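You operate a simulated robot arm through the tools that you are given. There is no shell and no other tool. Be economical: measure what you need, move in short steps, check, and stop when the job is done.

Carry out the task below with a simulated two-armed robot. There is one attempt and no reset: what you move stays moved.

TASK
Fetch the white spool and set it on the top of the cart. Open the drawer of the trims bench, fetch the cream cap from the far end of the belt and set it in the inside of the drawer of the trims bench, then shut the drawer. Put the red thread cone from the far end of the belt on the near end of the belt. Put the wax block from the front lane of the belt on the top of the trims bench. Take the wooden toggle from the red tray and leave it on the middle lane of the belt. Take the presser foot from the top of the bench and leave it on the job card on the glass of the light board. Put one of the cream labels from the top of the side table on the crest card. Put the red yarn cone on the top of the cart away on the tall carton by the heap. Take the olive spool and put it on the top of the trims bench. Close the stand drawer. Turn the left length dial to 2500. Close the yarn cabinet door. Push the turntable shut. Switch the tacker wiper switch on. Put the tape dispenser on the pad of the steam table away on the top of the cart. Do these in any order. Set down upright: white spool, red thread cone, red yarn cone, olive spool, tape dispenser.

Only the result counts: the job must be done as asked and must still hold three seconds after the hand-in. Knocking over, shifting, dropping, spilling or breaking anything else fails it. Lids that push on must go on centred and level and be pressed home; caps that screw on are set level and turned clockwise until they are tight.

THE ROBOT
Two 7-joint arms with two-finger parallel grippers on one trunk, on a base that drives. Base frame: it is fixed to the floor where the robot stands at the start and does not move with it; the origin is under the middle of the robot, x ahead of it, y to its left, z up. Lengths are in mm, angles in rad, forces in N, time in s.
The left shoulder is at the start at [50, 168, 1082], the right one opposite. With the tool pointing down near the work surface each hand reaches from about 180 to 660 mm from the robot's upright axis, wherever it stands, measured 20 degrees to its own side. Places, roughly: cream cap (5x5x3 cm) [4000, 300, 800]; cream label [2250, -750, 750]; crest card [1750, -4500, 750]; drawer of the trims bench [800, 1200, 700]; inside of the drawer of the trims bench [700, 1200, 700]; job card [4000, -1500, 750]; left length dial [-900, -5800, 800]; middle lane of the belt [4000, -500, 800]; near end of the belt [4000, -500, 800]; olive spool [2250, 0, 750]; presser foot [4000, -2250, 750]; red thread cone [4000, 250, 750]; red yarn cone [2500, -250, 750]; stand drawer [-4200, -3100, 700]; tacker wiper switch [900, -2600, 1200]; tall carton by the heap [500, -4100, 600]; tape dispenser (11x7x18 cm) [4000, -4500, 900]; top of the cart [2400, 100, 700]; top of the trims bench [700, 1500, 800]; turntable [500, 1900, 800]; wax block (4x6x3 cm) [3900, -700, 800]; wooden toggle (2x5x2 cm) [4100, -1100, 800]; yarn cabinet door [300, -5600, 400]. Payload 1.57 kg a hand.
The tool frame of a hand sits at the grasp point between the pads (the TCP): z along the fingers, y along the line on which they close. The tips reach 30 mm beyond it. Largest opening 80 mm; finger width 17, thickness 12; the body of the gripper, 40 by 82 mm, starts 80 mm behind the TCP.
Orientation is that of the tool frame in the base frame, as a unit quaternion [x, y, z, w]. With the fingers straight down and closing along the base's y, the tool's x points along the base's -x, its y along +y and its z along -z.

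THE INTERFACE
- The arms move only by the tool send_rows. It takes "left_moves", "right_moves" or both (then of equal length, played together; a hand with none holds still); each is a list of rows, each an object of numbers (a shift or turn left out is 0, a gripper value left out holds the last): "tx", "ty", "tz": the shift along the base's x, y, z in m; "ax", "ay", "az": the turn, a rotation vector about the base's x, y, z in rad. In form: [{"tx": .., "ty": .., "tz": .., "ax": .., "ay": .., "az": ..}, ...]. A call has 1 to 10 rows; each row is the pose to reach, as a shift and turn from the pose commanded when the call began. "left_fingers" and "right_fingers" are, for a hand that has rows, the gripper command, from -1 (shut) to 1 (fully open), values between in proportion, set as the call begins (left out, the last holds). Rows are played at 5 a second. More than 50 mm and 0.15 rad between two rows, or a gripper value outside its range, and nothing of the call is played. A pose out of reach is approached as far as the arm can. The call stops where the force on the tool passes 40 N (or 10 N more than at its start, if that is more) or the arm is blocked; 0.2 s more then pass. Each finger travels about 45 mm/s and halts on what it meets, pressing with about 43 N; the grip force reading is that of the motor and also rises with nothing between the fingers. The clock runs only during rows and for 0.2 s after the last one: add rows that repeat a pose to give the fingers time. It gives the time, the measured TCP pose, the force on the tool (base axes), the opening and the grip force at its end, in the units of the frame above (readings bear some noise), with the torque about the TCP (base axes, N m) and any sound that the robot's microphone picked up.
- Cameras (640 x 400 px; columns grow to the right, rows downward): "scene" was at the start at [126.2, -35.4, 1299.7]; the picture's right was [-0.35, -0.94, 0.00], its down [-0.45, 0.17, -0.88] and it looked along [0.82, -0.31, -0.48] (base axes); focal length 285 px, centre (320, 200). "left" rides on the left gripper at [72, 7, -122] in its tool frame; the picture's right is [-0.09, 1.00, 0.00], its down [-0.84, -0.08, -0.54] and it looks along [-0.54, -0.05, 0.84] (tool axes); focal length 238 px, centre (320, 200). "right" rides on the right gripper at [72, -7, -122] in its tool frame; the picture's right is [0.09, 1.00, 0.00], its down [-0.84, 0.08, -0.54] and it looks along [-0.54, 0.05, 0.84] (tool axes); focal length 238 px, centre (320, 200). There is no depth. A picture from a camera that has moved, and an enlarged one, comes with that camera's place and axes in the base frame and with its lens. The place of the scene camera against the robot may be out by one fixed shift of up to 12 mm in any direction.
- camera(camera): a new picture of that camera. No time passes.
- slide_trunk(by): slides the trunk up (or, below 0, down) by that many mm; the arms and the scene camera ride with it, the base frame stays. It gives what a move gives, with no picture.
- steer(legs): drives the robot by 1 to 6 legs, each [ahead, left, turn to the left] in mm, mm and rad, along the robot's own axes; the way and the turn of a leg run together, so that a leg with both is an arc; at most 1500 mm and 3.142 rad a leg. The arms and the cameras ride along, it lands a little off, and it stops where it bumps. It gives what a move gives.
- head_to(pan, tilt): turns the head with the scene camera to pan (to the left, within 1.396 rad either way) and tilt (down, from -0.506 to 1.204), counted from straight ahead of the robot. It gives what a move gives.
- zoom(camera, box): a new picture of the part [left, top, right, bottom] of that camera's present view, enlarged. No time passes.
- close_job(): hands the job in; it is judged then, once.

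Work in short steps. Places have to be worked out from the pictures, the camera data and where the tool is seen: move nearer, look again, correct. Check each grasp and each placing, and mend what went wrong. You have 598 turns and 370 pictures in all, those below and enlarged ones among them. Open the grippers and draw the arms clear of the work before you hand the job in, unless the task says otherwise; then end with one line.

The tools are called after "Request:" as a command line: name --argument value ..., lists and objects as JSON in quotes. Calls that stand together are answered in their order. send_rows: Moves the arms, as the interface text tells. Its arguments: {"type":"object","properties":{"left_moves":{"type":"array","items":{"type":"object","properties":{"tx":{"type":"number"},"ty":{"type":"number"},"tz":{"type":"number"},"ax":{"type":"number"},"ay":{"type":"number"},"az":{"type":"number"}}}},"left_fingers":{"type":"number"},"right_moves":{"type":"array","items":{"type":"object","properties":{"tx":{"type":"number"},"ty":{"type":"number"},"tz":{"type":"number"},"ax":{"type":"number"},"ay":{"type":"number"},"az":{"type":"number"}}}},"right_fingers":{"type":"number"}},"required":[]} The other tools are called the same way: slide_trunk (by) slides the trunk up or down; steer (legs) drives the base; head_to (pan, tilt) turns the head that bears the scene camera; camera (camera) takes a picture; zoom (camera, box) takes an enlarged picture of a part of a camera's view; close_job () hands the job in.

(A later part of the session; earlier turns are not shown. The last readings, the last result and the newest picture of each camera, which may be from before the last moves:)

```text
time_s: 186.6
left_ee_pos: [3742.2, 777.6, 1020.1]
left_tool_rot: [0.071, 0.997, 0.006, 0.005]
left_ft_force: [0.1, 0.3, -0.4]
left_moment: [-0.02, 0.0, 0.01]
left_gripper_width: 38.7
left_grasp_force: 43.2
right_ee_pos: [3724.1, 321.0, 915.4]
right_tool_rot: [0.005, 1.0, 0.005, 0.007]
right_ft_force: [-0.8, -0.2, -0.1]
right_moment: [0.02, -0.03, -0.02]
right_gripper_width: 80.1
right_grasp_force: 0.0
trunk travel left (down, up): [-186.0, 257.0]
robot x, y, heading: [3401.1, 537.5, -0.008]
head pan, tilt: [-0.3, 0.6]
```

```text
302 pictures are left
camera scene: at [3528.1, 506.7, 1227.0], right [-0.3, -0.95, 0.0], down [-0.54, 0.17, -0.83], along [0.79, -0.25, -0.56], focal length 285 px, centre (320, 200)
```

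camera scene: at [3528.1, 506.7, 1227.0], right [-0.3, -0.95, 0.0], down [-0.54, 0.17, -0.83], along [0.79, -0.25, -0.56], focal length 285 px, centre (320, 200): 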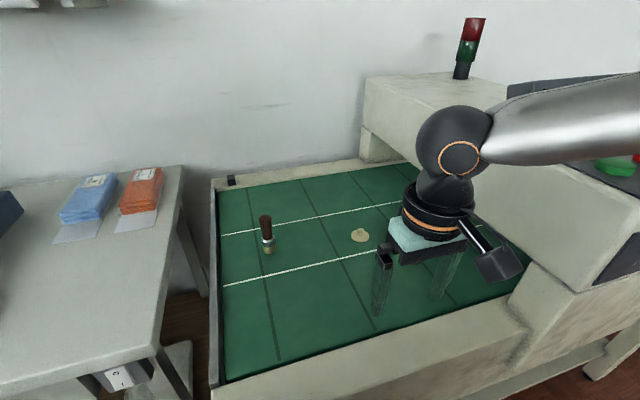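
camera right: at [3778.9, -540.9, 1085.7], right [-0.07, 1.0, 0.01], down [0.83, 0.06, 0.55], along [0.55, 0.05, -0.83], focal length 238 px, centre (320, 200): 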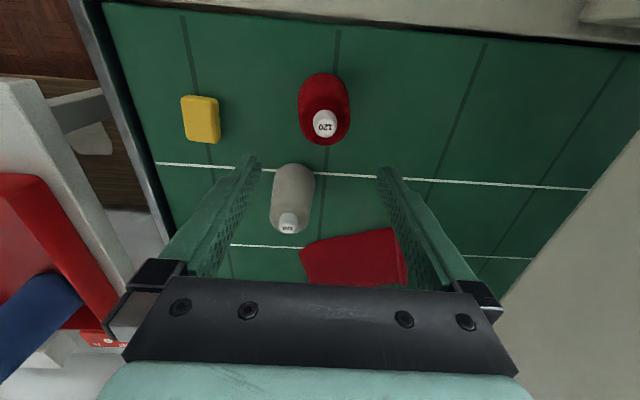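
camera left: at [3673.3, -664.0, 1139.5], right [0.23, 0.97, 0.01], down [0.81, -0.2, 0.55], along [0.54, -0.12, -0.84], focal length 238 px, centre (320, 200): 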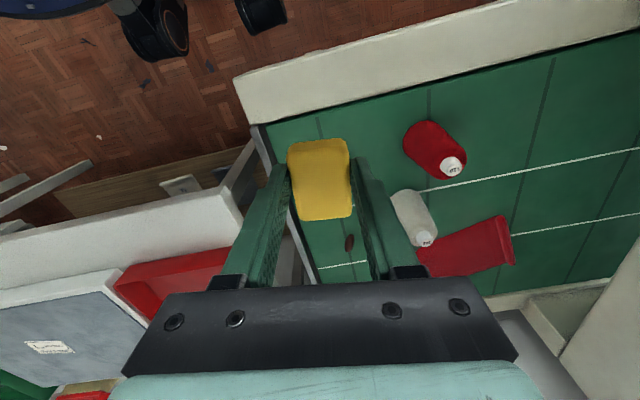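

I extend the right hand toward the cap with a forward tilt, keeping clear of the olive cone at ≈(3900, 185).

Request:
send_rows --right_moves '[{"tx": 0.045, "ty": -0.01}, {"tx": 0.09, "ty": -0.02, "ay": -0.05}, {"tx": 0.135, "ty": -0.03, "ay": -0.1}, {"tx": 0.18, "ty": -0.04, "ay": -0.15}, {"tx": 0.22, "ty": -0.05, "ay": -0.22}, {"tx": 0.25, "ty": -0.06, "ay": -0.3}, {"tx": 0.255, "ty": -0.062, "tz": -0.03, "ay": -0.3}]' --right_fingers 0.6

Request:
camera --camera "right"

```text
time_s: 188.2
left_ee_pos: [3742.4, 776.5, 1019.6]
left_tool_rot: [0.071, 0.997, 0.006, 0.005]
left_ft_force: [0.2, -0.3, -0.2]
left_moment: [-0.01, 0.02, 0.05]
left_gripper_width: 38.8
left_grasp_force: 42.7
right_ee_pos: [3979.8, 260.1, 885.1]
right_tool_rot: [0.005, 0.988, 0.005, 0.156]
right_ft_force: [0.9, -0.1, 0.1]
right_moment: [0.0, 0.03, 0.04]
right_gripper_width: 64.0
right_grasp_force: 0.1
trunk travel left (down, up): [-186.0, 257.0]
robot x, y, heading: [3401.3, 537.4, -0.011]
head pan, tilt: [-0.3, 0.6]
```

```text
301 pictures are left
camera right: at [3874.4, 252.6, 980.2], right [-0.08, 1.0, -0.02], down [0.63, 0.06, 0.78], along [0.77, 0.05, -0.63], focal length 238 px, centre (320, 200)
```

right: 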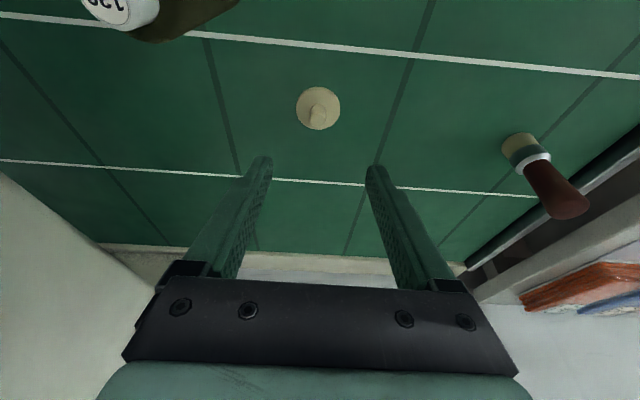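

I zoom on the cap for its shape.

Request:
zoom --camera "right" --box '[270, 75, 370, 140]'

```text
6.15 times, centred on (320, 108) of right
camera zoom: at [3874.4, 252.6, 980.2], right [-0.08, 1.0, -0.02], down [0.63, 0.06, 0.78], along [0.77, 0.05, -0.63], focal length 1467 px, centre (320, 769)
```

zoom: 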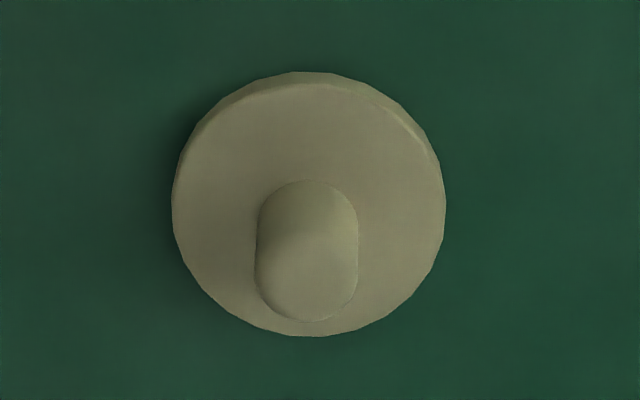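

A thin disc with a 15 mm stud. I descend so the tips straddle the stud just above the disc and close.

Request:
send_rows --right_moves '[{"tx": 0.008, "ty": -0.003, "tz": -0.03}, {"tx": 0.008, "ty": -0.003, "tz": -0.06}, {"tx": 0.008, "ty": -0.003, "tz": -0.082}]' --right_fingers 0.1

Request:
camera --camera "right"

```text
time_s: 189.0
left_ee_pos: [3742.0, 776.6, 1019.0]
left_tool_rot: [0.071, 0.997, 0.006, 0.005]
left_ft_force: [-0.4, 0.1, 0.0]
left_moment: [-0.04, -0.02, 0.0]
left_gripper_width: 38.9
left_grasp_force: 43.1
right_ee_pos: [3987.8, 257.7, 801.3]
right_tool_rot: [0.004, 0.988, 0.006, 0.156]
right_ft_force: [0.8, 0.6, -1.0]
right_moment: [0.0, -0.01, -0.01]
right_gripper_width: 44.1
right_grasp_force: 0.0
trunk travel left (down, up): [-186.0, 257.0]
robot x, y, heading: [3401.3, 539.4, -0.007]
head pan, tilt: [-0.3, 0.6]
```

```text
299 pictures are left
camera right: at [3882.8, 249.7, 896.2], right [-0.08, 1.0, -0.02], down [0.63, 0.06, 0.77], along [0.77, 0.05, -0.63], focal length 238 px, centre (320, 200)
```

right: 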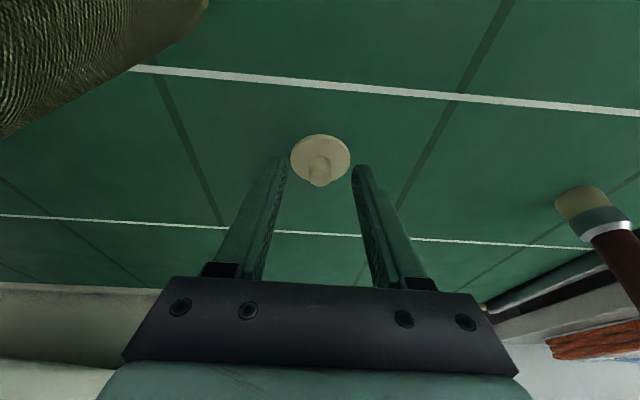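

The stud is between the tips. Close and lift.

Request:
send_rows --right_moves '[{"tx": 0}, {"tx": 0}, {"tx": 0}, {"tx": 0}]' --right_fingers -1

Request:
send_rows --right_moves '[{"tz": 0.03}, {"tz": 0.07}, {"tz": 0.11}, {"tz": 0.14, "tx": -0.03, "ay": 0.06}, {"tz": 0.17, "tx": -0.07, "ay": 0.14}, {"tz": 0.19, "tx": -0.11, "ay": 0.22}, {"tz": 0.2, "tx": -0.15, "ay": 0.3}, {"tz": 0.2, "tx": -0.2, "ay": 0.3}]'

Request:
camera --camera "right"

```text
time_s: 190.0
left_ee_pos: [3741.9, 776.9, 1018.9]
left_tool_rot: [0.072, 0.997, 0.006, 0.007]
left_ft_force: [0.7, -0.1, -1.4]
left_moment: [0.02, 0.0, 0.03]
left_gripper_width: 38.6
left_grasp_force: 42.7
right_ee_pos: [3988.0, 257.0, 803.0]
right_tool_rot: [0.004, 0.988, 0.005, 0.156]
right_ft_force: [0.0, -0.7, 0.2]
right_moment: [0.02, -0.04, -0.01]
right_gripper_width: 13.3
right_grasp_force: 30.0
trunk travel left (down, up): [-186.0, 257.0]
robot x, y, heading: [3401.7, 539.3, -0.006]
head pan, tilt: [-0.3, 0.6]
```

```text
time_s: 191.8
left_ee_pos: [3743.0, 776.5, 1017.9]
left_tool_rot: [0.071, 0.997, 0.006, 0.006]
left_ft_force: [0.3, -0.7, -0.5]
left_moment: [0.02, 0.02, 0.01]
left_gripper_width: 38.9
left_grasp_force: 42.4
right_ee_pos: [3785.0, 257.1, 1003.8]
right_tool_rot: [0.004, 1.0, 0.005, 0.006]
right_ft_force: [0.1, 0.4, -0.1]
right_moment: [0.03, 0.02, -0.01]
right_gripper_width: 13.1
right_grasp_force: 30.0
trunk travel left (down, up): [-186.0, 257.0]
robot x, y, heading: [3401.6, 534.8, -0.007]
head pan, tilt: [-0.3, 0.6]
```

```text
298 pictures are left
camera right: at [3712.6, 249.9, 1125.3], right [-0.08, 1.0, 0.01], down [0.83, 0.06, 0.55], along [0.55, 0.05, -0.83], focal length 238 px, centre (320, 200)
```

right: 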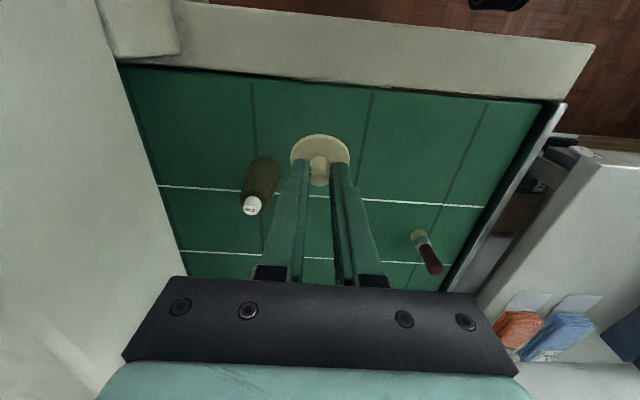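

Cap held (stud 13 mm). I drive back to the trims bench facing -x, staying clear of the open drawer.

Request:
steer --legs '[[-350, 0, 0], [0, 490, 0], [0, 0, 3.14], [1420, 0, 0]]'

Request:
head_to --pan 0 --tilt 0.7

Request:
camera --camera "scene"

```text
time_s: 210.5
left_ee_pos: [1302.7, 846.3, 1017.9]
left_tool_rot: [0.996, -0.091, -0.006, 0.005]
left_ft_force: [-0.5, -0.7, -0.1]
left_moment: [-0.02, -0.04, 0.01]
left_gripper_width: 38.5
left_grasp_force: 43.4
right_ee_pos: [1280.0, 1367.3, 1003.3]
right_tool_rot: [1.0, -0.025, -0.007, 0.004]
right_ft_force: [0.9, 0.1, -0.5]
right_moment: [-0.01, -0.01, 0.01]
right_gripper_width: 12.8
right_grasp_force: 29.8
trunk travel left (down, up): [-186.0, 257.0]
robot x, y, heading: [1650.0, 1074.3, 3.094]
head pan, tilt: [-0.3, 0.6]
```

```text
time_s: 211.3
left_ee_pos: [1303.7, 846.2, 1018.9]
left_tool_rot: [0.996, -0.091, -0.005, 0.006]
left_ft_force: [-0.4, 1.0, 0.1]
left_moment: [-0.02, 0.0, -0.02]
left_gripper_width: 38.7
left_grasp_force: 42.5
right_ee_pos: [1279.2, 1368.5, 1003.6]
right_tool_rot: [1.0, -0.024, -0.007, 0.005]
right_ft_force: [-0.5, -0.7, -0.8]
right_moment: [0.04, -0.04, 0.01]
right_gripper_width: 13.2
right_grasp_force: 29.7
trunk travel left (down, up): [-186.0, 257.0]
robot x, y, heading: [1654.0, 1071.4, 3.093]
head pan, tilt: [0.0, 0.7]
```

```text
297 pictures are left
camera scene: at [1528.9, 1075.2, 1218.4], right [0.05, 1.0, 0.0], down [0.64, -0.03, -0.77], along [-0.76, 0.04, -0.64], focal length 285 px, centre (320, 200)
```

scene: 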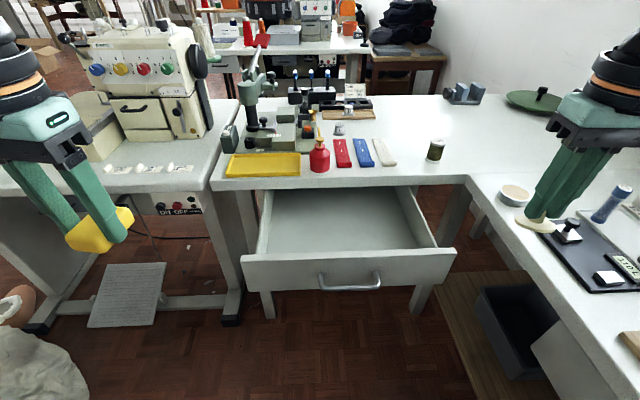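

The drawer is still open. I straighten and move to about (1500, 1040) so the right hand can reach in.

Request:
steer --legs '[[0, 0, 0.047], [150, 35, 0]]'

Request:
send_rows --right_moves '[{"ty": -0.03, "tx": -0.02, "ay": 0.1}, {"ty": -0.06, "tx": -0.03, "ay": 0.2}, {"ty": -0.095, "tx": -0.05, "ay": 0.3}, {"ty": -0.12, "tx": -0.06, "tz": -0.03, "ay": 0.3}, {"ty": -0.14, "tx": -0.06, "tz": -0.07, "ay": 0.3}]'

Request:
camera --camera "right"

Request:
camera --camera "scene"

```text
time_s: 213.1
left_ee_pos: [1167.4, 794.4, 1018.6]
left_tool_rot: [0.998, -0.066, -0.005, 0.005]
left_ft_force: [-0.5, 0.4, -0.5]
left_moment: [-0.01, -0.03, -0.03]
left_gripper_width: 39.0
left_grasp_force: 42.9
right_ee_pos: [1116.8, 1311.6, 1002.9]
right_tool_rot: [1.0, 0.001, -0.007, 0.005]
right_ft_force: [-0.6, 0.2, 0.5]
right_moment: [0.0, -0.01, -0.03]
right_gripper_width: 13.2
right_grasp_force: 29.9
trunk travel left (down, up): [-186.0, 257.0]
robot x, y, heading: [1504.6, 1041.4, -3.134]
head pan, tilt: [0.0, 0.7]
```

```text
time_s: 214.3
left_ee_pos: [1167.2, 793.3, 1018.9]
left_tool_rot: [0.998, -0.066, -0.006, 0.007]
left_ft_force: [-0.2, -0.5, -0.8]
left_moment: [-0.01, -0.03, -0.01]
left_gripper_width: 38.9
left_grasp_force: 43.1
right_ee_pos: [1054.1, 1174.8, 932.9]
right_tool_rot: [0.988, 0.001, -0.156, 0.004]
right_ft_force: [0.2, 0.1, -0.6]
right_moment: [-0.02, -0.01, 0.0]
right_gripper_width: 13.1
right_grasp_force: 29.6
trunk travel left (down, up): [-186.0, 257.0]
robot x, y, heading: [1504.6, 1036.5, -3.138]
head pan, tilt: [0.0, 0.7]
```

```text
296 pictures are left
camera right: at [1160.7, 1181.4, 1026.4], right [0.09, -1.0, -0.02], down [-0.63, -0.07, 0.78], along [-0.77, -0.06, -0.63], focal length 238 px, centre (320, 200)
```

right: 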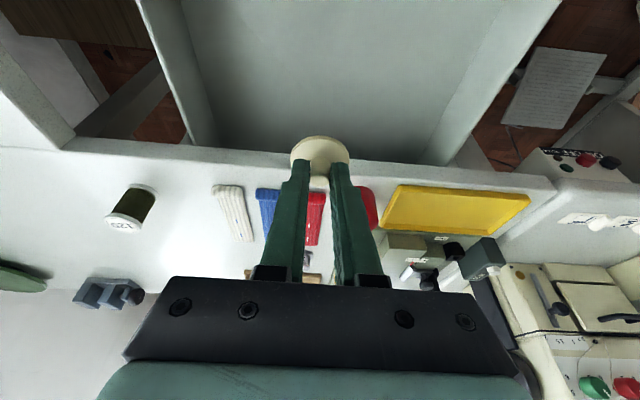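

```text
295 pictures are left
camera scene: at [1379.9, 1033.6, 1218.4], right [-0.01, 1.0, 0.0], down [0.64, 0.0, -0.76], along [-0.76, 0.0, -0.64], focal length 285 px, centre (320, 200)
```

scene: 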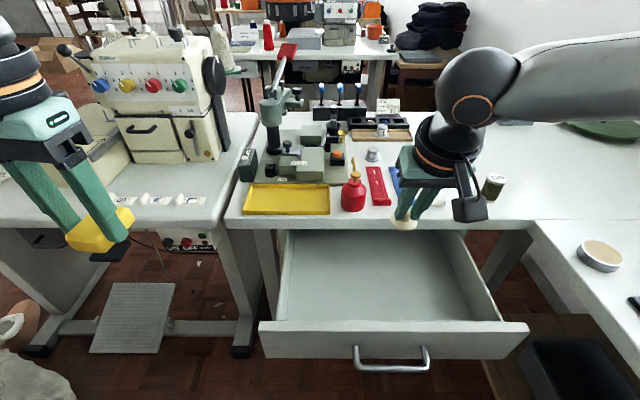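

The cap is over the drawer. I lower the trunk 110 mm and then descend in steps, moving slightly toward the drawer's middle.

Request:
slide_trunk --by -110

Request:
send_rows --right_moves '[{"tx": 0.02, "tz": -0.03}, {"tx": 0.02, "tz": -0.06}, {"tx": 0.02, "tz": -0.08}]'

Request:
camera --camera "right"

Request:
camera --camera "scene"

```text
time_s: 215.7
left_ee_pos: [1167.0, 794.7, 909.3]
left_tool_rot: [0.998, -0.066, -0.006, 0.007]
left_ft_force: [0.6, -0.4, -0.1]
left_moment: [0.0, -0.03, 0.01]
left_gripper_width: 38.7
left_grasp_force: 43.2
right_ee_pos: [1054.5, 1173.4, 822.5]
right_tool_rot: [0.988, 0.001, -0.155, 0.005]
right_ft_force: [0.0, -0.1, 0.0]
right_moment: [0.0, 0.01, 0.02]
right_gripper_width: 13.1
right_grasp_force: 29.8
trunk travel left (down, up): [-76.0, 367.0]
robot x, y, heading: [1504.6, 1035.0, -3.133]
head pan, tilt: [0.0, 0.7]
```

```text
time_s: 216.5
left_ee_pos: [1167.0, 793.5, 909.3]
left_tool_rot: [0.998, -0.066, -0.006, 0.005]
left_ft_force: [0.5, 0.5, -0.3]
left_moment: [0.02, -0.04, 0.0]
left_gripper_width: 38.8
left_grasp_force: 42.5
right_ee_pos: [1074.5, 1172.2, 741.9]
right_tool_rot: [0.988, 0.002, -0.156, 0.004]
right_ft_force: [-0.4, 1.5, 0.6]
right_moment: [-0.01, -0.01, -0.02]
right_gripper_width: 12.8
right_grasp_force: 29.7
trunk travel left (down, up): [-76.0, 367.0]
robot x, y, heading: [1505.7, 1039.0, -3.136]
head pan, tilt: [0.0, 0.7]
```

```text
294 pictures are left
camera right: at [1180.5, 1181.0, 837.0], right [0.09, -1.0, -0.02], down [-0.63, -0.07, 0.77], along [-0.77, -0.06, -0.63], focal length 238 px, centre (320, 200)
```

right: 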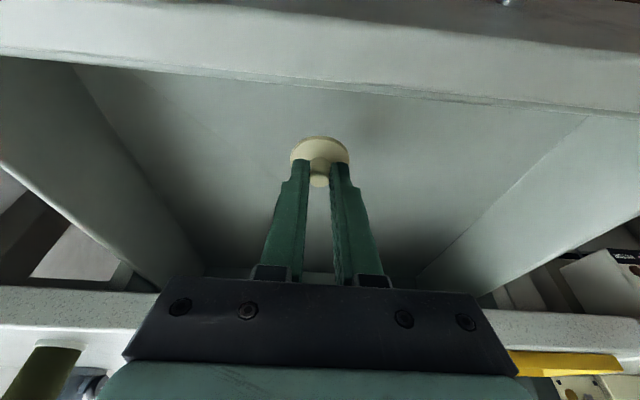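

```text
293 pictures are left
camera scene: at [1380.2, 1033.5, 1108.4], right [-0.01, 1.0, 0.0], down [0.64, 0.0, -0.76], along [-0.76, 0.0, -0.64], focal length 285 px, centre (320, 200)
```

scene: 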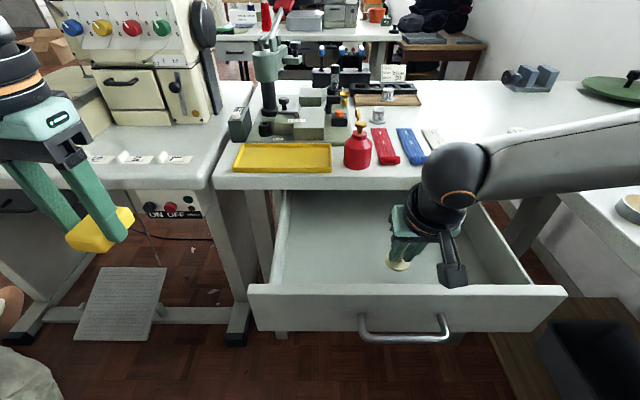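

Inside the drawer; slow descent to contact.

Request:
send_rows --right_moves '[{"tz": -0.015}, {"tz": -0.025}, {"tz": -0.032}, {"tz": -0.039}, {"tz": -0.046}, {"tz": -0.053}, {"tz": -0.06}, {"tz": -0.067}]'

```text
time_s: 217.9
left_ee_pos: [1167.3, 795.7, 908.5]
left_tool_rot: [0.998, -0.066, -0.006, 0.005]
left_ft_force: [0.6, -1.1, -0.4]
left_moment: [-0.01, 0.0, -0.01]
left_gripper_width: 38.7
left_grasp_force: 42.6
right_ee_pos: [1068.0, 1172.1, 697.5]
right_tool_rot: [0.986, 0.0, -0.168, 0.005]
right_ft_force: [-1.0, 2.1, 12.3]
right_moment: [0.07, 0.11, -0.04]
right_gripper_width: 13.5
right_grasp_force: 30.3
trunk travel left (down, up): [-76.0, 367.0]
robot x, y, heading: [1501.2, 1042.1, -3.136]
head pan, tilt: [0.0, 0.7]
stopped in row 6 (right hand): the force on the tool passed its limit (the readings are from after the stop); the commanded pose is now the measured one
```

Contact at 697. I open slightly and rise straight.

Request:
send_rows --right_moves '[{"tz": 0.001}, {"tz": 0.001}, {"tz": 0.001}]' --right_fingers 0.1

Request:
send_rows --right_moves '[{"tz": 0.04}, {"tz": 0.085}, {"tz": 0.13}, {"tz": 0.175}, {"tz": 0.21, "ay": -0.1}, {"tz": 0.24, "ay": -0.2, "ty": 0.03}, {"tz": 0.26, "ay": -0.33, "ty": 0.06}]'

Request:
camera --camera "scene"

```text
time_s: 218.7
left_ee_pos: [1168.4, 794.0, 909.2]
left_tool_rot: [0.998, -0.066, -0.006, 0.006]
left_ft_force: [-0.2, 0.2, 0.0]
left_moment: [0.0, -0.02, 0.01]
left_gripper_width: 39.2
left_grasp_force: 43.6
right_ee_pos: [1070.7, 1173.4, 696.0]
right_tool_rot: [0.987, 0.002, -0.163, 0.004]
right_ft_force: [-0.7, -0.1, -0.2]
right_moment: [0.02, 0.0, 0.01]
right_gripper_width: 44.0
right_grasp_force: 0.0
trunk travel left (down, up): [-76.0, 367.0]
robot x, y, heading: [1503.0, 1040.6, -3.135]
head pan, tilt: [0.0, 0.7]
```

```text
time_s: 220.3
left_ee_pos: [1167.1, 794.1, 909.0]
left_tool_rot: [0.998, -0.066, -0.005, 0.006]
left_ft_force: [0.2, 0.4, -0.4]
left_moment: [0.03, -0.02, 0.01]
left_gripper_width: 38.9
left_grasp_force: 42.8
right_ee_pos: [1071.6, 1230.8, 958.6]
right_tool_rot: [1.0, 0.001, 0.002, 0.006]
right_ft_force: [0.2, 0.1, 0.3]
right_moment: [-0.02, 0.0, 0.02]
right_gripper_width: 43.8
right_grasp_force: 0.1
trunk travel left (down, up): [-76.0, 367.0]
robot x, y, heading: [1506.8, 1036.3, -3.13]
head pan, tilt: [0.0, 0.7]
```

```text
292 pictures are left
camera scene: at [1380.2, 1033.7, 1108.3], right [0.0, 1.0, 0.0], down [0.64, 0.0, -0.76], along [-0.76, 0.0, -0.64], focal length 285 px, centre (320, 200)
```

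scene: 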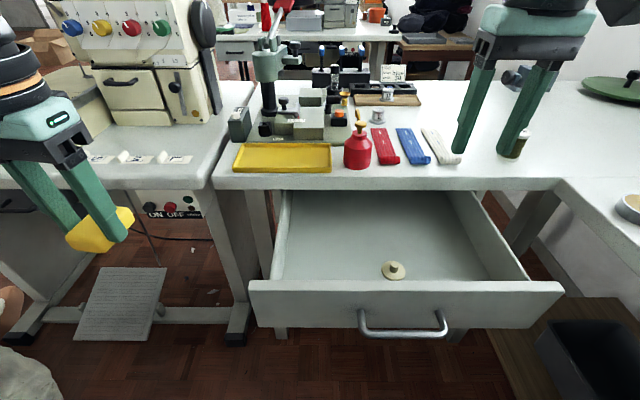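

The cap sits in the drawer. I bring the right hand, closed, in front of the handle to push the drawer shut.

Request:
send_rows --right_moves '[{"tx": 0.045, "ty": -0.015}, {"tx": 0.09, "ty": -0.03}, {"tx": 0.13, "ty": -0.05}, {"tx": 0.165, "ty": -0.068}, {"tx": 0.165, "ty": -0.068, "tz": -0.045}, {"tx": 0.165, "ty": -0.068, "tz": -0.09}, {"tx": 0.165, "ty": -0.068, "tz": -0.135}, {"tx": 0.165, "ty": -0.068, "tz": -0.18}, {"tx": 0.165, "ty": -0.068, "tz": -0.22}, {"tx": 0.165, "ty": -0.068, "tz": -0.245}]' --right_fingers -1

Request:
camera --camera "scene"

```text
time_s: 222.5
left_ee_pos: [1168.1, 794.5, 909.1]
left_tool_rot: [0.998, -0.066, -0.006, 0.005]
left_ft_force: [-0.6, 0.2, -0.7]
left_moment: [0.01, 0.01, -0.02]
left_gripper_width: 38.9
left_grasp_force: 43.0
right_ee_pos: [1236.3, 1164.1, 713.8]
right_tool_rot: [1.0, 0.0, 0.001, 0.006]
right_ft_force: [-0.3, -1.0, 0.1]
right_moment: [0.0, 0.0, 0.05]
right_gripper_width: 0.0
right_grasp_force: 21.5
trunk travel left (down, up): [-76.0, 367.0]
robot x, y, heading: [1504.9, 1038.2, -3.138]
head pan, tilt: [0.0, 0.7]
```

```text
291 pictures are left
camera scene: at [1380.2, 1033.7, 1108.4], right [0.0, 1.0, 0.0], down [0.64, 0.0, -0.76], along [-0.76, 0.0, -0.64], focal length 285 px, centre (320, 200)
```

scene: 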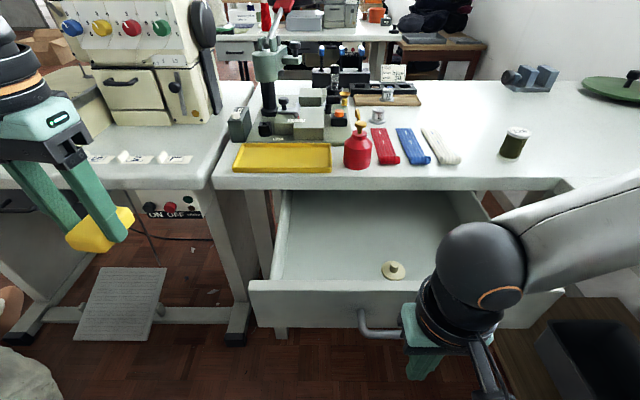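

The hand is in front of the bar. I push slowly toward the bench.

Request:
send_rows --right_moves '[{"tx": -0.025}, {"tx": -0.05}, {"tx": -0.075}, {"tx": -0.1}, {"tx": -0.125}, {"tx": -0.15}, {"tx": -0.175}, {"tx": -0.2}, {"tx": -0.225}, {"tx": -0.245}]'

Request:
send_rows --right_moves '[{"tx": -0.006}, {"tx": -0.012}, {"tx": -0.018}, {"tx": -0.024}, {"tx": -0.03}]'

Request:
camera --camera "scene"

```text
time_s: 224.7
left_ee_pos: [1168.8, 793.8, 908.4]
left_tool_rot: [0.998, -0.065, -0.005, 0.005]
left_ft_force: [0.2, 0.2, 0.4]
left_moment: [0.04, 0.03, 0.01]
left_gripper_width: 39.0
left_grasp_force: 43.2
right_ee_pos: [1030.2, 1205.5, 724.2]
right_tool_rot: [1.0, 0.0, -0.001, 0.006]
right_ft_force: [0.6, -0.3, 0.4]
right_moment: [0.03, 0.0, -0.02]
right_gripper_width: 0.0
right_grasp_force: 21.3
right hand out of reach, approached as far as the arm can: row 6, 7, 8, 9, 10
trunk travel left (down, up): [-76.0, 367.0]
robot x, y, heading: [1503.2, 1037.4, -3.137]
head pan, tilt: [0.0, 0.7]
```

```text
time_s: 225.9
left_ee_pos: [1168.0, 795.5, 908.4]
left_tool_rot: [0.998, -0.066, -0.005, 0.006]
left_ft_force: [0.5, 0.3, -0.8]
left_moment: [0.02, 0.0, 0.02]
left_gripper_width: 38.7
left_grasp_force: 42.8
right_ee_pos: [1016.5, 1215.7, 728.1]
right_tool_rot: [1.0, 0.0, 0.0, 0.006]
right_ft_force: [0.6, -0.2, -0.1]
right_moment: [0.0, -0.02, -0.02]
right_gripper_width: 0.0
right_grasp_force: 21.5
right hand out of reach, approached as far as the arm can: row 1, 2, 3, 4, 5
trunk travel left (down, up): [-76.0, 367.0]
robot x, y, heading: [1506.0, 1039.8, -3.139]
head pan, tilt: [0.0, 0.7]
```

```text
290 pictures are left
camera scene: at [1380.2, 1033.6, 1108.4], right [0.0, 1.0, 0.0], down [0.64, 0.0, -0.76], along [-0.76, 0.0, -0.64], focal length 285 px, centre (320, 200)
```

scene: 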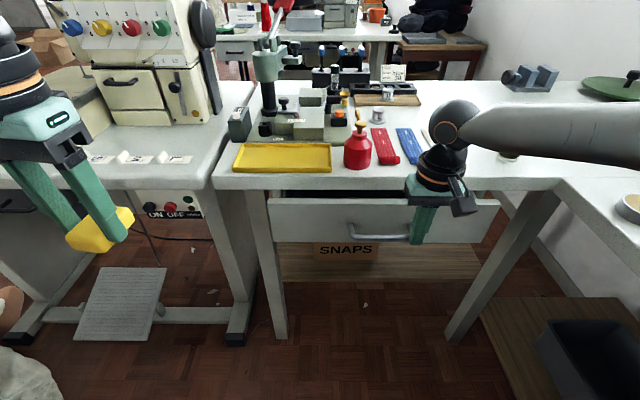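

Nearly shut; the hand drifted to the bar's end. I recentre it on the bar and drive the base forward the rest.

Request:
send_rows --right_moves '[{"tx": 0.015}, {"tx": 0.015, "ty": -0.03, "tz": -0.01}, {"tx": 0.015, "ty": -0.05, "tz": -0.015}]'

Request:
steer --legs '[[62, 0, 0]]'

Request:
camera --camera "scene"

```text
time_s: 226.7
left_ee_pos: [1167.7, 794.1, 910.2]
left_tool_rot: [0.998, -0.066, -0.005, 0.006]
left_ft_force: [0.2, 0.7, -0.5]
left_moment: [-0.02, -0.01, -0.01]
left_gripper_width: 38.7
left_grasp_force: 42.6
right_ee_pos: [1049.0, 1190.8, 720.1]
right_tool_rot: [1.0, -0.001, 0.0, 0.005]
right_ft_force: [0.0, -0.4, -0.3]
right_moment: [-0.01, 0.0, 0.02]
right_gripper_width: 0.0
right_grasp_force: 21.7
right hand out of reach, approached as far as the arm can: row 2, 3
trunk travel left (down, up): [-76.0, 367.0]
robot x, y, heading: [1500.5, 1037.4, -3.137]
head pan, tilt: [0.0, 0.7]
```

```text
time_s: 227.7
left_ee_pos: [1106.7, 794.5, 909.1]
left_tool_rot: [0.998, -0.066, -0.006, 0.006]
left_ft_force: [0.3, 0.7, -0.2]
left_moment: [-0.02, -0.02, -0.03]
left_gripper_width: 39.1
left_grasp_force: 42.7
right_ee_pos: [987.4, 1190.3, 720.7]
right_tool_rot: [1.0, 0.0, 0.0, 0.005]
right_ft_force: [-0.6, 0.2, -0.5]
right_moment: [0.01, 0.03, 0.01]
right_gripper_width: 0.1
right_grasp_force: 21.3
trunk travel left (down, up): [-76.0, 367.0]
robot x, y, heading: [1440.1, 1039.7, -3.137]
head pan, tilt: [0.0, 0.7]
```

```text
289 pictures are left
camera scene: at [1319.7, 1033.5, 1108.3], right [0.0, 1.0, 0.0], down [0.64, 0.0, -0.76], along [-0.76, 0.0, -0.64], focal length 285 px, centre (320, 200)
```

scene: 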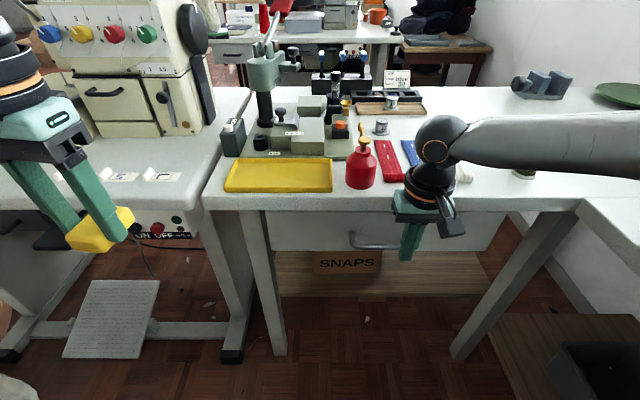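

About 8 mm remains. I drive 14 mm more.

Request:
steer --legs '[[14, 0, 0]]'

Request:
zoom --camera "scene" --box '[230, 160, 530, 300]'

```text
time_s: 228.4
left_ee_pos: [1094.3, 794.3, 910.9]
left_tool_rot: [0.998, -0.067, -0.008, 0.006]
left_ft_force: [0.1, -0.5, 0.0]
left_moment: [0.0, -0.01, -0.03]
left_gripper_width: 39.0
left_grasp_force: 43.1
right_ee_pos: [980.3, 1190.4, 722.4]
right_tool_rot: [1.0, 0.001, 0.005, 0.004]
right_ft_force: [31.9, 1.1, 5.8]
right_moment: [0.38, -0.61, 0.02]
right_gripper_width: 0.0
right_grasp_force: 21.1
trunk travel left (down, up): [-76.0, 367.0]
robot x, y, heading: [1427.9, 1038.5, -3.132]
head pan, tilt: [0.0, 0.7]
```

```text
2.13 times, centred on (380, 230) of scene
camera zoom: at [1308.0, 1033.3, 1108.7], right [0.0, 1.0, 0.0], down [0.64, 0.0, -0.77], along [-0.77, 0.0, -0.64], focal length 608 px, centre (192, 136)
```

zoom: 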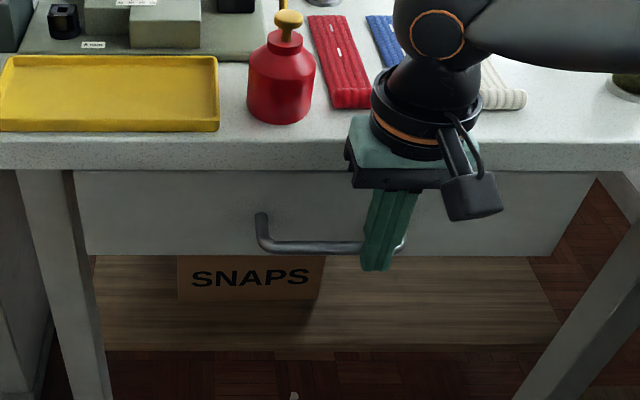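

32 N reaction: the drawer is shut. I back off, raise trunk and right hand, then turn toward the corner to place the wax on the free bench area.

Request:
steer --legs '[[-110, 0, 0]]'

Request:
slide_trunk --by 130

Request:
send_rows --right_moves '[{"tx": 0.02, "tz": 0.04}, {"tx": 0.04, "tz": 0.08}, {"tx": 0.06, "tz": 0.12}, {"tx": 0.08, "tz": 0.16}, {"tx": 0.1, "tz": 0.2}]'

Request:
steer --legs '[[0, -140, 0], [150, 0, 0], [0, 0, -0.95]]'

Request:
head_to --pan 0.2 --tilt 0.6

Request:
camera --camera "scene"

```text
time_s: 229.6
left_ee_pos: [1203.2, 793.9, 908.7]
left_tool_rot: [0.998, -0.066, -0.006, 0.006]
left_ft_force: [-0.1, 0.4, -0.4]
left_moment: [0.02, 0.0, 0.02]
left_gripper_width: 38.8
left_grasp_force: 42.8
right_ee_pos: [1086.9, 1189.7, 720.1]
right_tool_rot: [1.0, 0.002, 0.007, 0.005]
right_ft_force: [0.6, -0.5, -0.9]
right_moment: [-0.01, -0.02, 0.04]
right_gripper_width: 0.0
right_grasp_force: 20.8
trunk travel left (down, up): [-76.0, 367.0]
robot x, y, heading: [1533.8, 1036.8, -3.134]
head pan, tilt: [0.0, 0.7]
```

```text
time_s: 231.2
left_ee_pos: [1202.2, 794.4, 1039.0]
left_tool_rot: [0.998, -0.066, -0.006, 0.006]
left_ft_force: [-0.5, 0.0, -1.2]
left_moment: [0.03, -0.01, 0.0]
left_gripper_width: 38.8
left_grasp_force: 43.0
right_ee_pos: [1086.8, 1189.7, 850.4]
right_tool_rot: [1.0, 0.002, 0.007, 0.004]
right_ft_force: [-1.0, -0.1, 0.4]
right_moment: [0.02, 0.0, 0.05]
right_gripper_width: 0.2
right_grasp_force: 21.4
trunk travel left (down, up): [-206.0, 237.0]
robot x, y, heading: [1537.1, 1038.4, -3.139]
head pan, tilt: [0.0, 0.7]
```

```text
time_s: 232.4
left_ee_pos: [1202.9, 795.9, 1038.3]
left_tool_rot: [0.998, -0.066, -0.006, 0.006]
left_ft_force: [-0.4, -0.2, -1.1]
left_moment: [0.04, 0.01, 0.0]
left_gripper_width: 38.8
left_grasp_force: 43.5
right_ee_pos: [1187.1, 1190.1, 1050.9]
right_tool_rot: [1.0, 0.002, 0.007, 0.004]
right_ft_force: [-0.2, -1.3, 0.0]
right_moment: [0.02, 0.0, -0.02]
right_gripper_width: 0.1
right_grasp_force: 21.7
trunk travel left (down, up): [-206.0, 237.0]
robot x, y, heading: [1539.8, 1036.5, -3.137]
head pan, tilt: [0.0, 0.7]
```

```text
time_s: 237.1
left_ee_pos: [992.0, 1305.1, 1038.7]
left_tool_rot: [0.862, -0.506, -0.008, 0.002]
left_ft_force: [-0.1, 0.9, -0.4]
left_moment: [0.01, -0.02, -0.03]
left_gripper_width: 38.9
left_grasp_force: 42.8
right_ee_pos: [1300.3, 1553.6, 1051.0]
right_tool_rot: [0.894, -0.447, 0.005, 0.008]
right_ft_force: [0.0, 0.1, -0.4]
right_moment: [-0.02, -0.05, -0.03]
right_gripper_width: 0.0
right_grasp_force: 21.4
trunk travel left (down, up): [-206.0, 237.0]
robot x, y, heading: [1389.6, 1179.7, 2.222]
head pan, tilt: [0.0, 0.7]
```

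```text
time_s: 237.8
left_ee_pos: [992.9, 1305.2, 1039.1]
left_tool_rot: [0.862, -0.507, -0.007, 0.003]
left_ft_force: [0.9, 0.3, -0.9]
left_moment: [-0.04, -0.02, 0.01]
left_gripper_width: 38.8
left_grasp_force: 43.1
right_ee_pos: [1301.2, 1553.8, 1050.4]
right_tool_rot: [0.894, -0.448, 0.004, 0.008]
right_ft_force: [-0.1, 0.2, 0.5]
right_moment: [-0.04, 0.01, 0.01]
right_gripper_width: 0.1
right_grasp_force: 22.1
trunk travel left (down, up): [-206.0, 237.0]
robot x, y, heading: [1390.9, 1181.6, 2.215]
head pan, tilt: [0.201, 0.6]
```

```text
287 pictures are left
camera scene: at [1300.2, 1268.0, 1247.0], right [0.66, 0.75, 0.0], down [0.42, -0.37, -0.82], along [-0.62, 0.55, -0.57], focal length 285 px, centre (320, 200)
```

scene: 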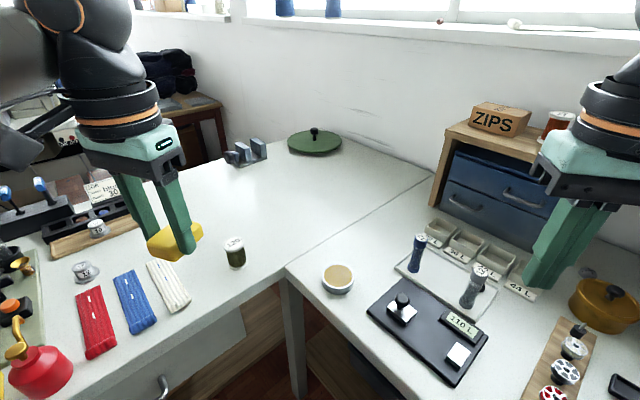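

The area behind the olive spool is free. I shift the base 60 toward -x, move the wax over (850, 1505) and start down.

Request:
steer --legs '[[36, 48, 0]]'

Request:
send_rows --left_moves '[{"tx": -0.015, "ty": 0.04}, {"tx": -0.03, "ty": 0.08}, {"tx": -0.045, "ty": 0.12}, {"tx": -0.06, "ty": 0.16}, {"tx": -0.08, "ty": 0.198}, {"tx": -0.08, "ty": 0.198, "tz": -0.045}, {"tx": -0.08, "ty": 0.198, "tz": -0.09}, {"tx": -0.08, "ty": 0.198, "tz": -0.135}, {"tx": -0.08, "ty": 0.198, "tz": -0.165}]'

Request:
camera --camera "left"

```text
time_s: 238.8
left_ee_pos: [933.7, 1305.8, 1038.1]
left_tool_rot: [0.862, -0.508, -0.008, 0.003]
left_ft_force: [-0.4, -0.8, -0.6]
left_moment: [-0.01, -0.01, -0.03]
left_gripper_width: 38.6
left_grasp_force: 43.2
right_ee_pos: [1241.3, 1554.9, 1049.8]
right_tool_rot: [0.894, -0.447, 0.004, 0.007]
right_ft_force: [0.0, -0.5, -0.2]
right_moment: [-0.05, -0.02, -0.01]
right_gripper_width: 0.2
right_grasp_force: 20.8
trunk travel left (down, up): [-206.0, 237.0]
robot x, y, heading: [1328.8, 1180.3, 2.217]
head pan, tilt: [0.201, 0.6]
```

```text
time_s: 240.8
left_ee_pos: [854.7, 1502.7, 874.6]
left_tool_rot: [0.862, -0.507, -0.009, 0.002]
left_ft_force: [-0.1, 0.1, -0.3]
left_moment: [0.01, 0.0, 0.01]
left_gripper_width: 38.9
left_grasp_force: 43.0
right_ee_pos: [1242.0, 1554.7, 1050.1]
right_tool_rot: [0.894, -0.448, 0.004, 0.007]
right_ft_force: [-0.4, -0.4, -0.7]
right_moment: [0.0, 0.0, 0.01]
right_gripper_width: 0.0
right_grasp_force: 21.1
trunk travel left (down, up): [-206.0, 237.0]
robot x, y, heading: [1328.3, 1178.9, 2.219]
head pan, tilt: [0.201, 0.6]
```

```text
286 pictures are left
camera left: at [885.2, 1438.0, 995.2], right [-0.92, -0.4, 0.01], down [-0.33, 0.77, 0.55], along [-0.23, 0.5, -0.83], focal length 238 px, centre (320, 200)
```

left: 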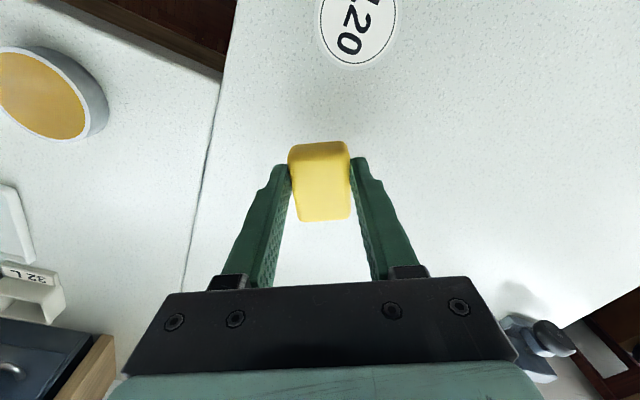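

Clear. Slow descent to contact (expected 828).

Request:
send_rows --left_moves '[{"tz": -0.025}, {"tz": -0.036}, {"tz": -0.042}, {"tz": -0.048}, {"tz": -0.054}, {"tz": -0.06}]'

```text
time_s: 241.9
left_ee_pos: [852.6, 1505.3, 835.6]
left_tool_rot: [0.862, -0.506, -0.015, -0.003]
left_ft_force: [1.3, -2.2, 14.7]
left_moment: [-0.35, -0.17, -0.06]
left_gripper_width: 38.9
left_grasp_force: 43.4
right_ee_pos: [1243.4, 1553.4, 1051.2]
right_tool_rot: [0.895, -0.447, 0.003, 0.007]
right_ft_force: [-0.4, -0.4, -0.2]
right_moment: [-0.01, -0.04, 0.01]
right_gripper_width: 0.0
right_grasp_force: 21.2
trunk travel left (down, up): [-206.0, 237.0]
robot x, y, heading: [1329.8, 1182.8, 2.215]
head pan, tilt: [0.201, 0.6]
stopped in row 5 (left hand): the force on the tool passed its limit (the readings are from after the stop); the commanded pose is now the measured one
```

Contact. Release and rise.

Request:
send_rows --left_moves '[{"tz": 0.001}, {"tz": 0.001}, {"tz": 0.001}]' --left_fingers 0.6

Request:
send_rows --left_moves '[{"tz": 0.04}, {"tz": 0.085}, {"tz": 0.13}, {"tz": 0.17}, {"tz": 0.19, "tx": 0.03, "ty": -0.03}, {"tz": 0.2, "tx": 0.06, "ty": -0.06}, {"tz": 0.2, "tx": 0.09, "ty": -0.09}, {"tz": 0.2, "tx": 0.12, "ty": -0.12}]'

Request:
camera --camera "scene"

Request:
zoom --camera "scene" --box '[200, 100, 360, 200]'

```text
time_s: 242.7
left_ee_pos: [851.7, 1505.3, 833.0]
left_tool_rot: [0.862, -0.506, -0.012, -0.001]
left_ft_force: [-0.4, -1.3, -1.1]
left_moment: [0.0, 0.04, -0.01]
left_gripper_width: 64.0
left_grasp_force: 0.1
right_ee_pos: [1242.5, 1554.5, 1050.7]
right_tool_rot: [0.894, -0.448, 0.005, 0.007]
right_ft_force: [0.0, 0.3, -0.4]
right_moment: [-0.04, -0.03, 0.03]
right_gripper_width: 0.0
right_grasp_force: 20.7
trunk travel left (down, up): [-206.0, 237.0]
robot x, y, heading: [1329.2, 1181.9, 2.217]
head pan, tilt: [0.201, 0.6]
```

```text
time_s: 244.5
left_ee_pos: [971.2, 1384.3, 1034.1]
left_tool_rot: [0.862, -0.507, -0.013, 0.0]
left_ft_force: [-0.2, -0.1, 0.3]
left_moment: [-0.01, 0.04, 0.03]
left_gripper_width: 64.2
left_grasp_force: 0.1
right_ee_pos: [1242.1, 1554.5, 1050.8]
right_tool_rot: [0.894, -0.448, 0.003, 0.008]
right_ft_force: [-1.2, 1.0, 0.3]
right_moment: [-0.03, 0.03, 0.02]
right_gripper_width: 0.0
right_grasp_force: 21.6
trunk travel left (down, up): [-206.0, 237.0]
robot x, y, heading: [1329.3, 1182.2, 2.213]
head pan, tilt: [0.201, 0.6]
```

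```text
285 pictures are left
camera scene: at [1241.5, 1267.9, 1247.0], right [0.66, 0.75, 0.0], down [0.42, -0.37, -0.83], along [-0.62, 0.55, -0.56], focal length 285 px, centre (320, 200)
```

scene: 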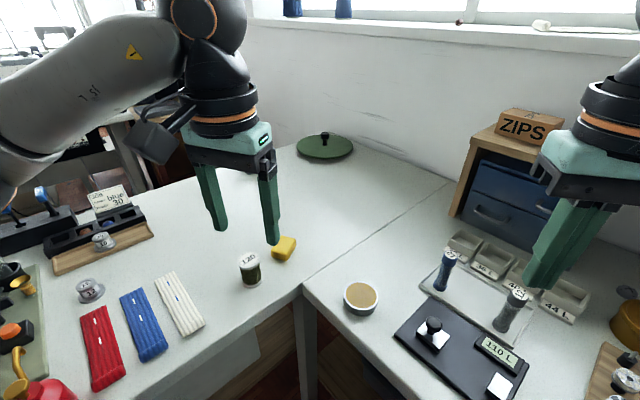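

```text
4.00 times, centred on (280, 150) of scene
camera zoom: at [1241.5, 1267.9, 1247.0], right [0.66, 0.75, 0.0], down [0.42, -0.37, -0.83], along [-0.62, 0.55, -0.56], focal length 1139 px, centre (480, 400)
```

zoom: 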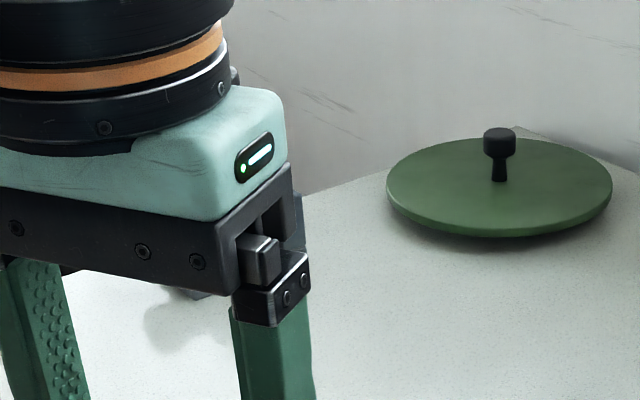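

Wax placed. Next the turntable (green disc at the bench's back corner), only reachable from the x<390 side. I drive round the start table.

Request:
steer --legs '[[0, 0, 0.926], [-350, 0, 0], [0, 1500, 0], [0, 630, 0], [1500, 0, 0], [330, 0, 0]]'

Request:
steer --legs '[[0, 0, -1.57]]'

Request:
head_to --pan 0 --tilt 0.35

Request:
camera --camera "scene"

```text
time_s: 268.0
left_ee_pos: [-552.4, -1108.9, 1034.2]
left_tool_rot: [0.998, -0.067, -0.011, 0.004]
left_ft_force: [0.4, 0.0, 0.6]
left_moment: [-0.01, -0.05, -0.02]
left_gripper_width: 64.2
left_grasp_force: 0.0
right_ee_pos: [-524.4, -789.8, 1050.6]
right_tool_rot: [1.0, -0.001, 0.007, 0.005]
right_ft_force: [0.0, -0.4, 0.3]
right_moment: [0.03, 0.0, -0.02]
right_gripper_width: 0.0
right_grasp_force: 20.9
trunk travel left (down, up): [-206.0, 237.0]
robot x, y, heading: [-168.4, -947.7, -3.137]
head pan, tilt: [0.201, 0.6]
```

```text
time_s: 272.3
left_ee_pos: [-335.4, -563.6, 1034.4]
left_tool_rot: [-0.654, 0.756, 0.012, 0.005]
left_ft_force: [0.1, 0.1, 0.6]
left_moment: [0.02, 0.0, -0.01]
left_gripper_width: 64.2
left_grasp_force: 0.2
right_ee_pos: [-17.2, -592.8, 1050.7]
right_tool_rot: [-0.704, 0.71, -0.001, -0.008]
right_ft_force: [0.4, 0.1, 0.4]
right_moment: [0.01, 0.03, 0.04]
right_gripper_width: 0.1
right_grasp_force: 21.3
trunk travel left (down, up): [-206.0, 237.0]
robot x, y, heading: [-176.3, -945.1, 1.565]
head pan, tilt: [0.201, 0.6]
```

```text
time_s: 273.0
left_ee_pos: [-334.3, -563.0, 1033.5]
left_tool_rot: [-0.654, 0.756, 0.011, 0.005]
left_ft_force: [0.7, 0.6, -0.3]
left_moment: [-0.03, 0.0, -0.02]
left_gripper_width: 63.7
left_grasp_force: 0.0
right_ee_pos: [-17.8, -592.8, 1049.9]
right_tool_rot: [-0.704, 0.71, -0.001, -0.009]
right_ft_force: [0.3, 0.0, 0.6]
right_moment: [-0.02, -0.03, 0.04]
right_gripper_width: 0.0
right_grasp_force: 21.1
trunk travel left (down, up): [-206.0, 237.0]
robot x, y, heading: [-174.3, -943.5, 1.562]
head pan, tilt: [0.0, 0.351]
```

```text
283 pictures are left
camera scene: at [-171.6, -814.2, 1269.7], right [1.0, -0.01, 0.0], down [0.0, -0.34, -0.94], along [0.01, 0.94, -0.34], focal length 285 px, centre (320, 200)
```

scene: 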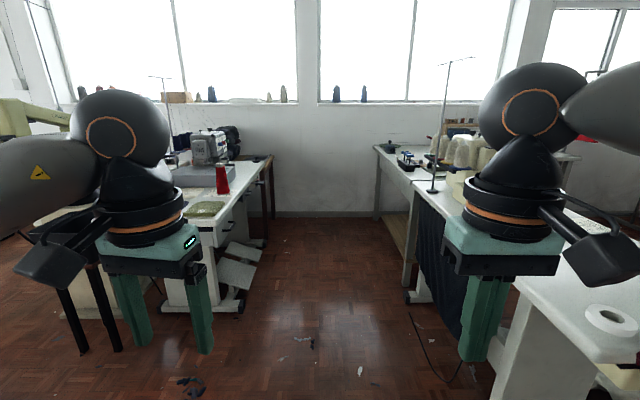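

A corridor ~950 wide leads up between the tables. I drive along it to about (20, 1540).

Request:
steer --legs '[[1500, 0, 0.005], [960, 0, 0]]'

Request:
head_to --pan -0.7 --tilt 0.6

Request:
camera --camera "scene"

```text
time_s: 285.1
left_ee_pos: [-280.3, 1902.5, 1033.3]
left_tool_rot: [-0.651, 0.759, 0.011, 0.006]
left_ft_force: [-0.3, 0.0, 0.2]
left_moment: [-0.01, 0.02, -0.01]
left_gripper_width: 63.7
left_grasp_force: 0.0
right_ee_pos: [38.6, 1867.8, 1051.1]
right_tool_rot: [-0.699, 0.715, -0.001, -0.009]
right_ft_force: [0.2, 0.1, 0.0]
right_moment: [0.01, -0.01, -0.01]
right_gripper_width: 0.2
right_grasp_force: 21.5
trunk travel left (down, up): [-206.0, 237.0]
robot x, y, heading: [-122.3, 1516.3, 1.556]
head pan, tilt: [0.0, 0.351]
```

```text
time_s: 286.1
left_ee_pos: [-278.7, 1901.8, 1033.5]
left_tool_rot: [-0.65, 0.76, 0.013, 0.005]
left_ft_force: [-0.4, -0.7, 0.3]
left_moment: [-0.02, 0.04, 0.0]
left_gripper_width: 64.1
left_grasp_force: 0.0
right_ee_pos: [39.6, 1867.8, 1049.6]
right_tool_rot: [-0.699, 0.715, 0.0, -0.008]
right_ft_force: [0.6, 0.1, -0.6]
right_moment: [-0.01, -0.01, 0.0]
right_gripper_width: 0.0
right_grasp_force: 21.4
trunk travel left (down, up): [-206.0, 237.0]
robot x, y, heading: [-122.7, 1516.0, 1.551]
head pan, tilt: [-0.7, 0.6]
```

```text
282 pictures are left
camera scene: at [-62.1, 1622.0, 1247.0], right [0.75, -0.66, 0.0], down [-0.37, -0.42, -0.83], along [0.54, 0.62, -0.56], focal length 285 px, centre (320, 200)
```

scene: 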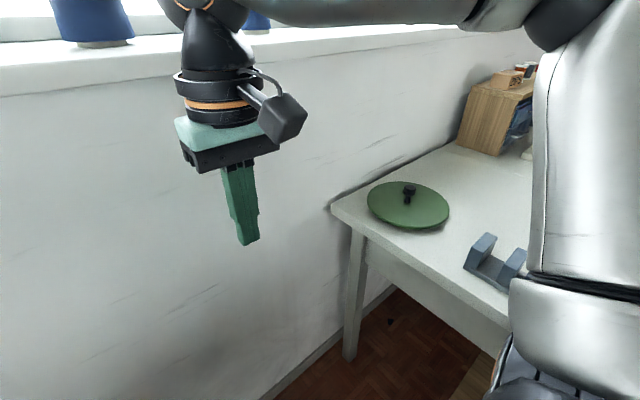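

Request:
zoom --camera "scene" --box '[340, 160, 480, 250]'

```text
4.44 times, centred on (410, 205) of scene
camera zoom: at [-62.1, 1622.0, 1247.0], right [0.75, -0.66, 0.0], down [-0.37, -0.42, -0.83], along [0.54, 0.62, -0.56], focal length 1266 px, centre (-80, 178)
```

zoom: 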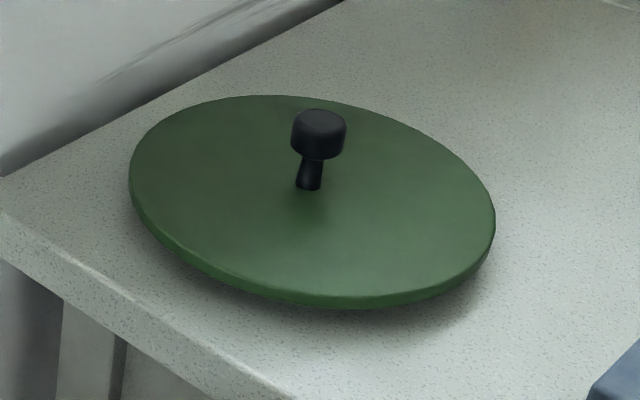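

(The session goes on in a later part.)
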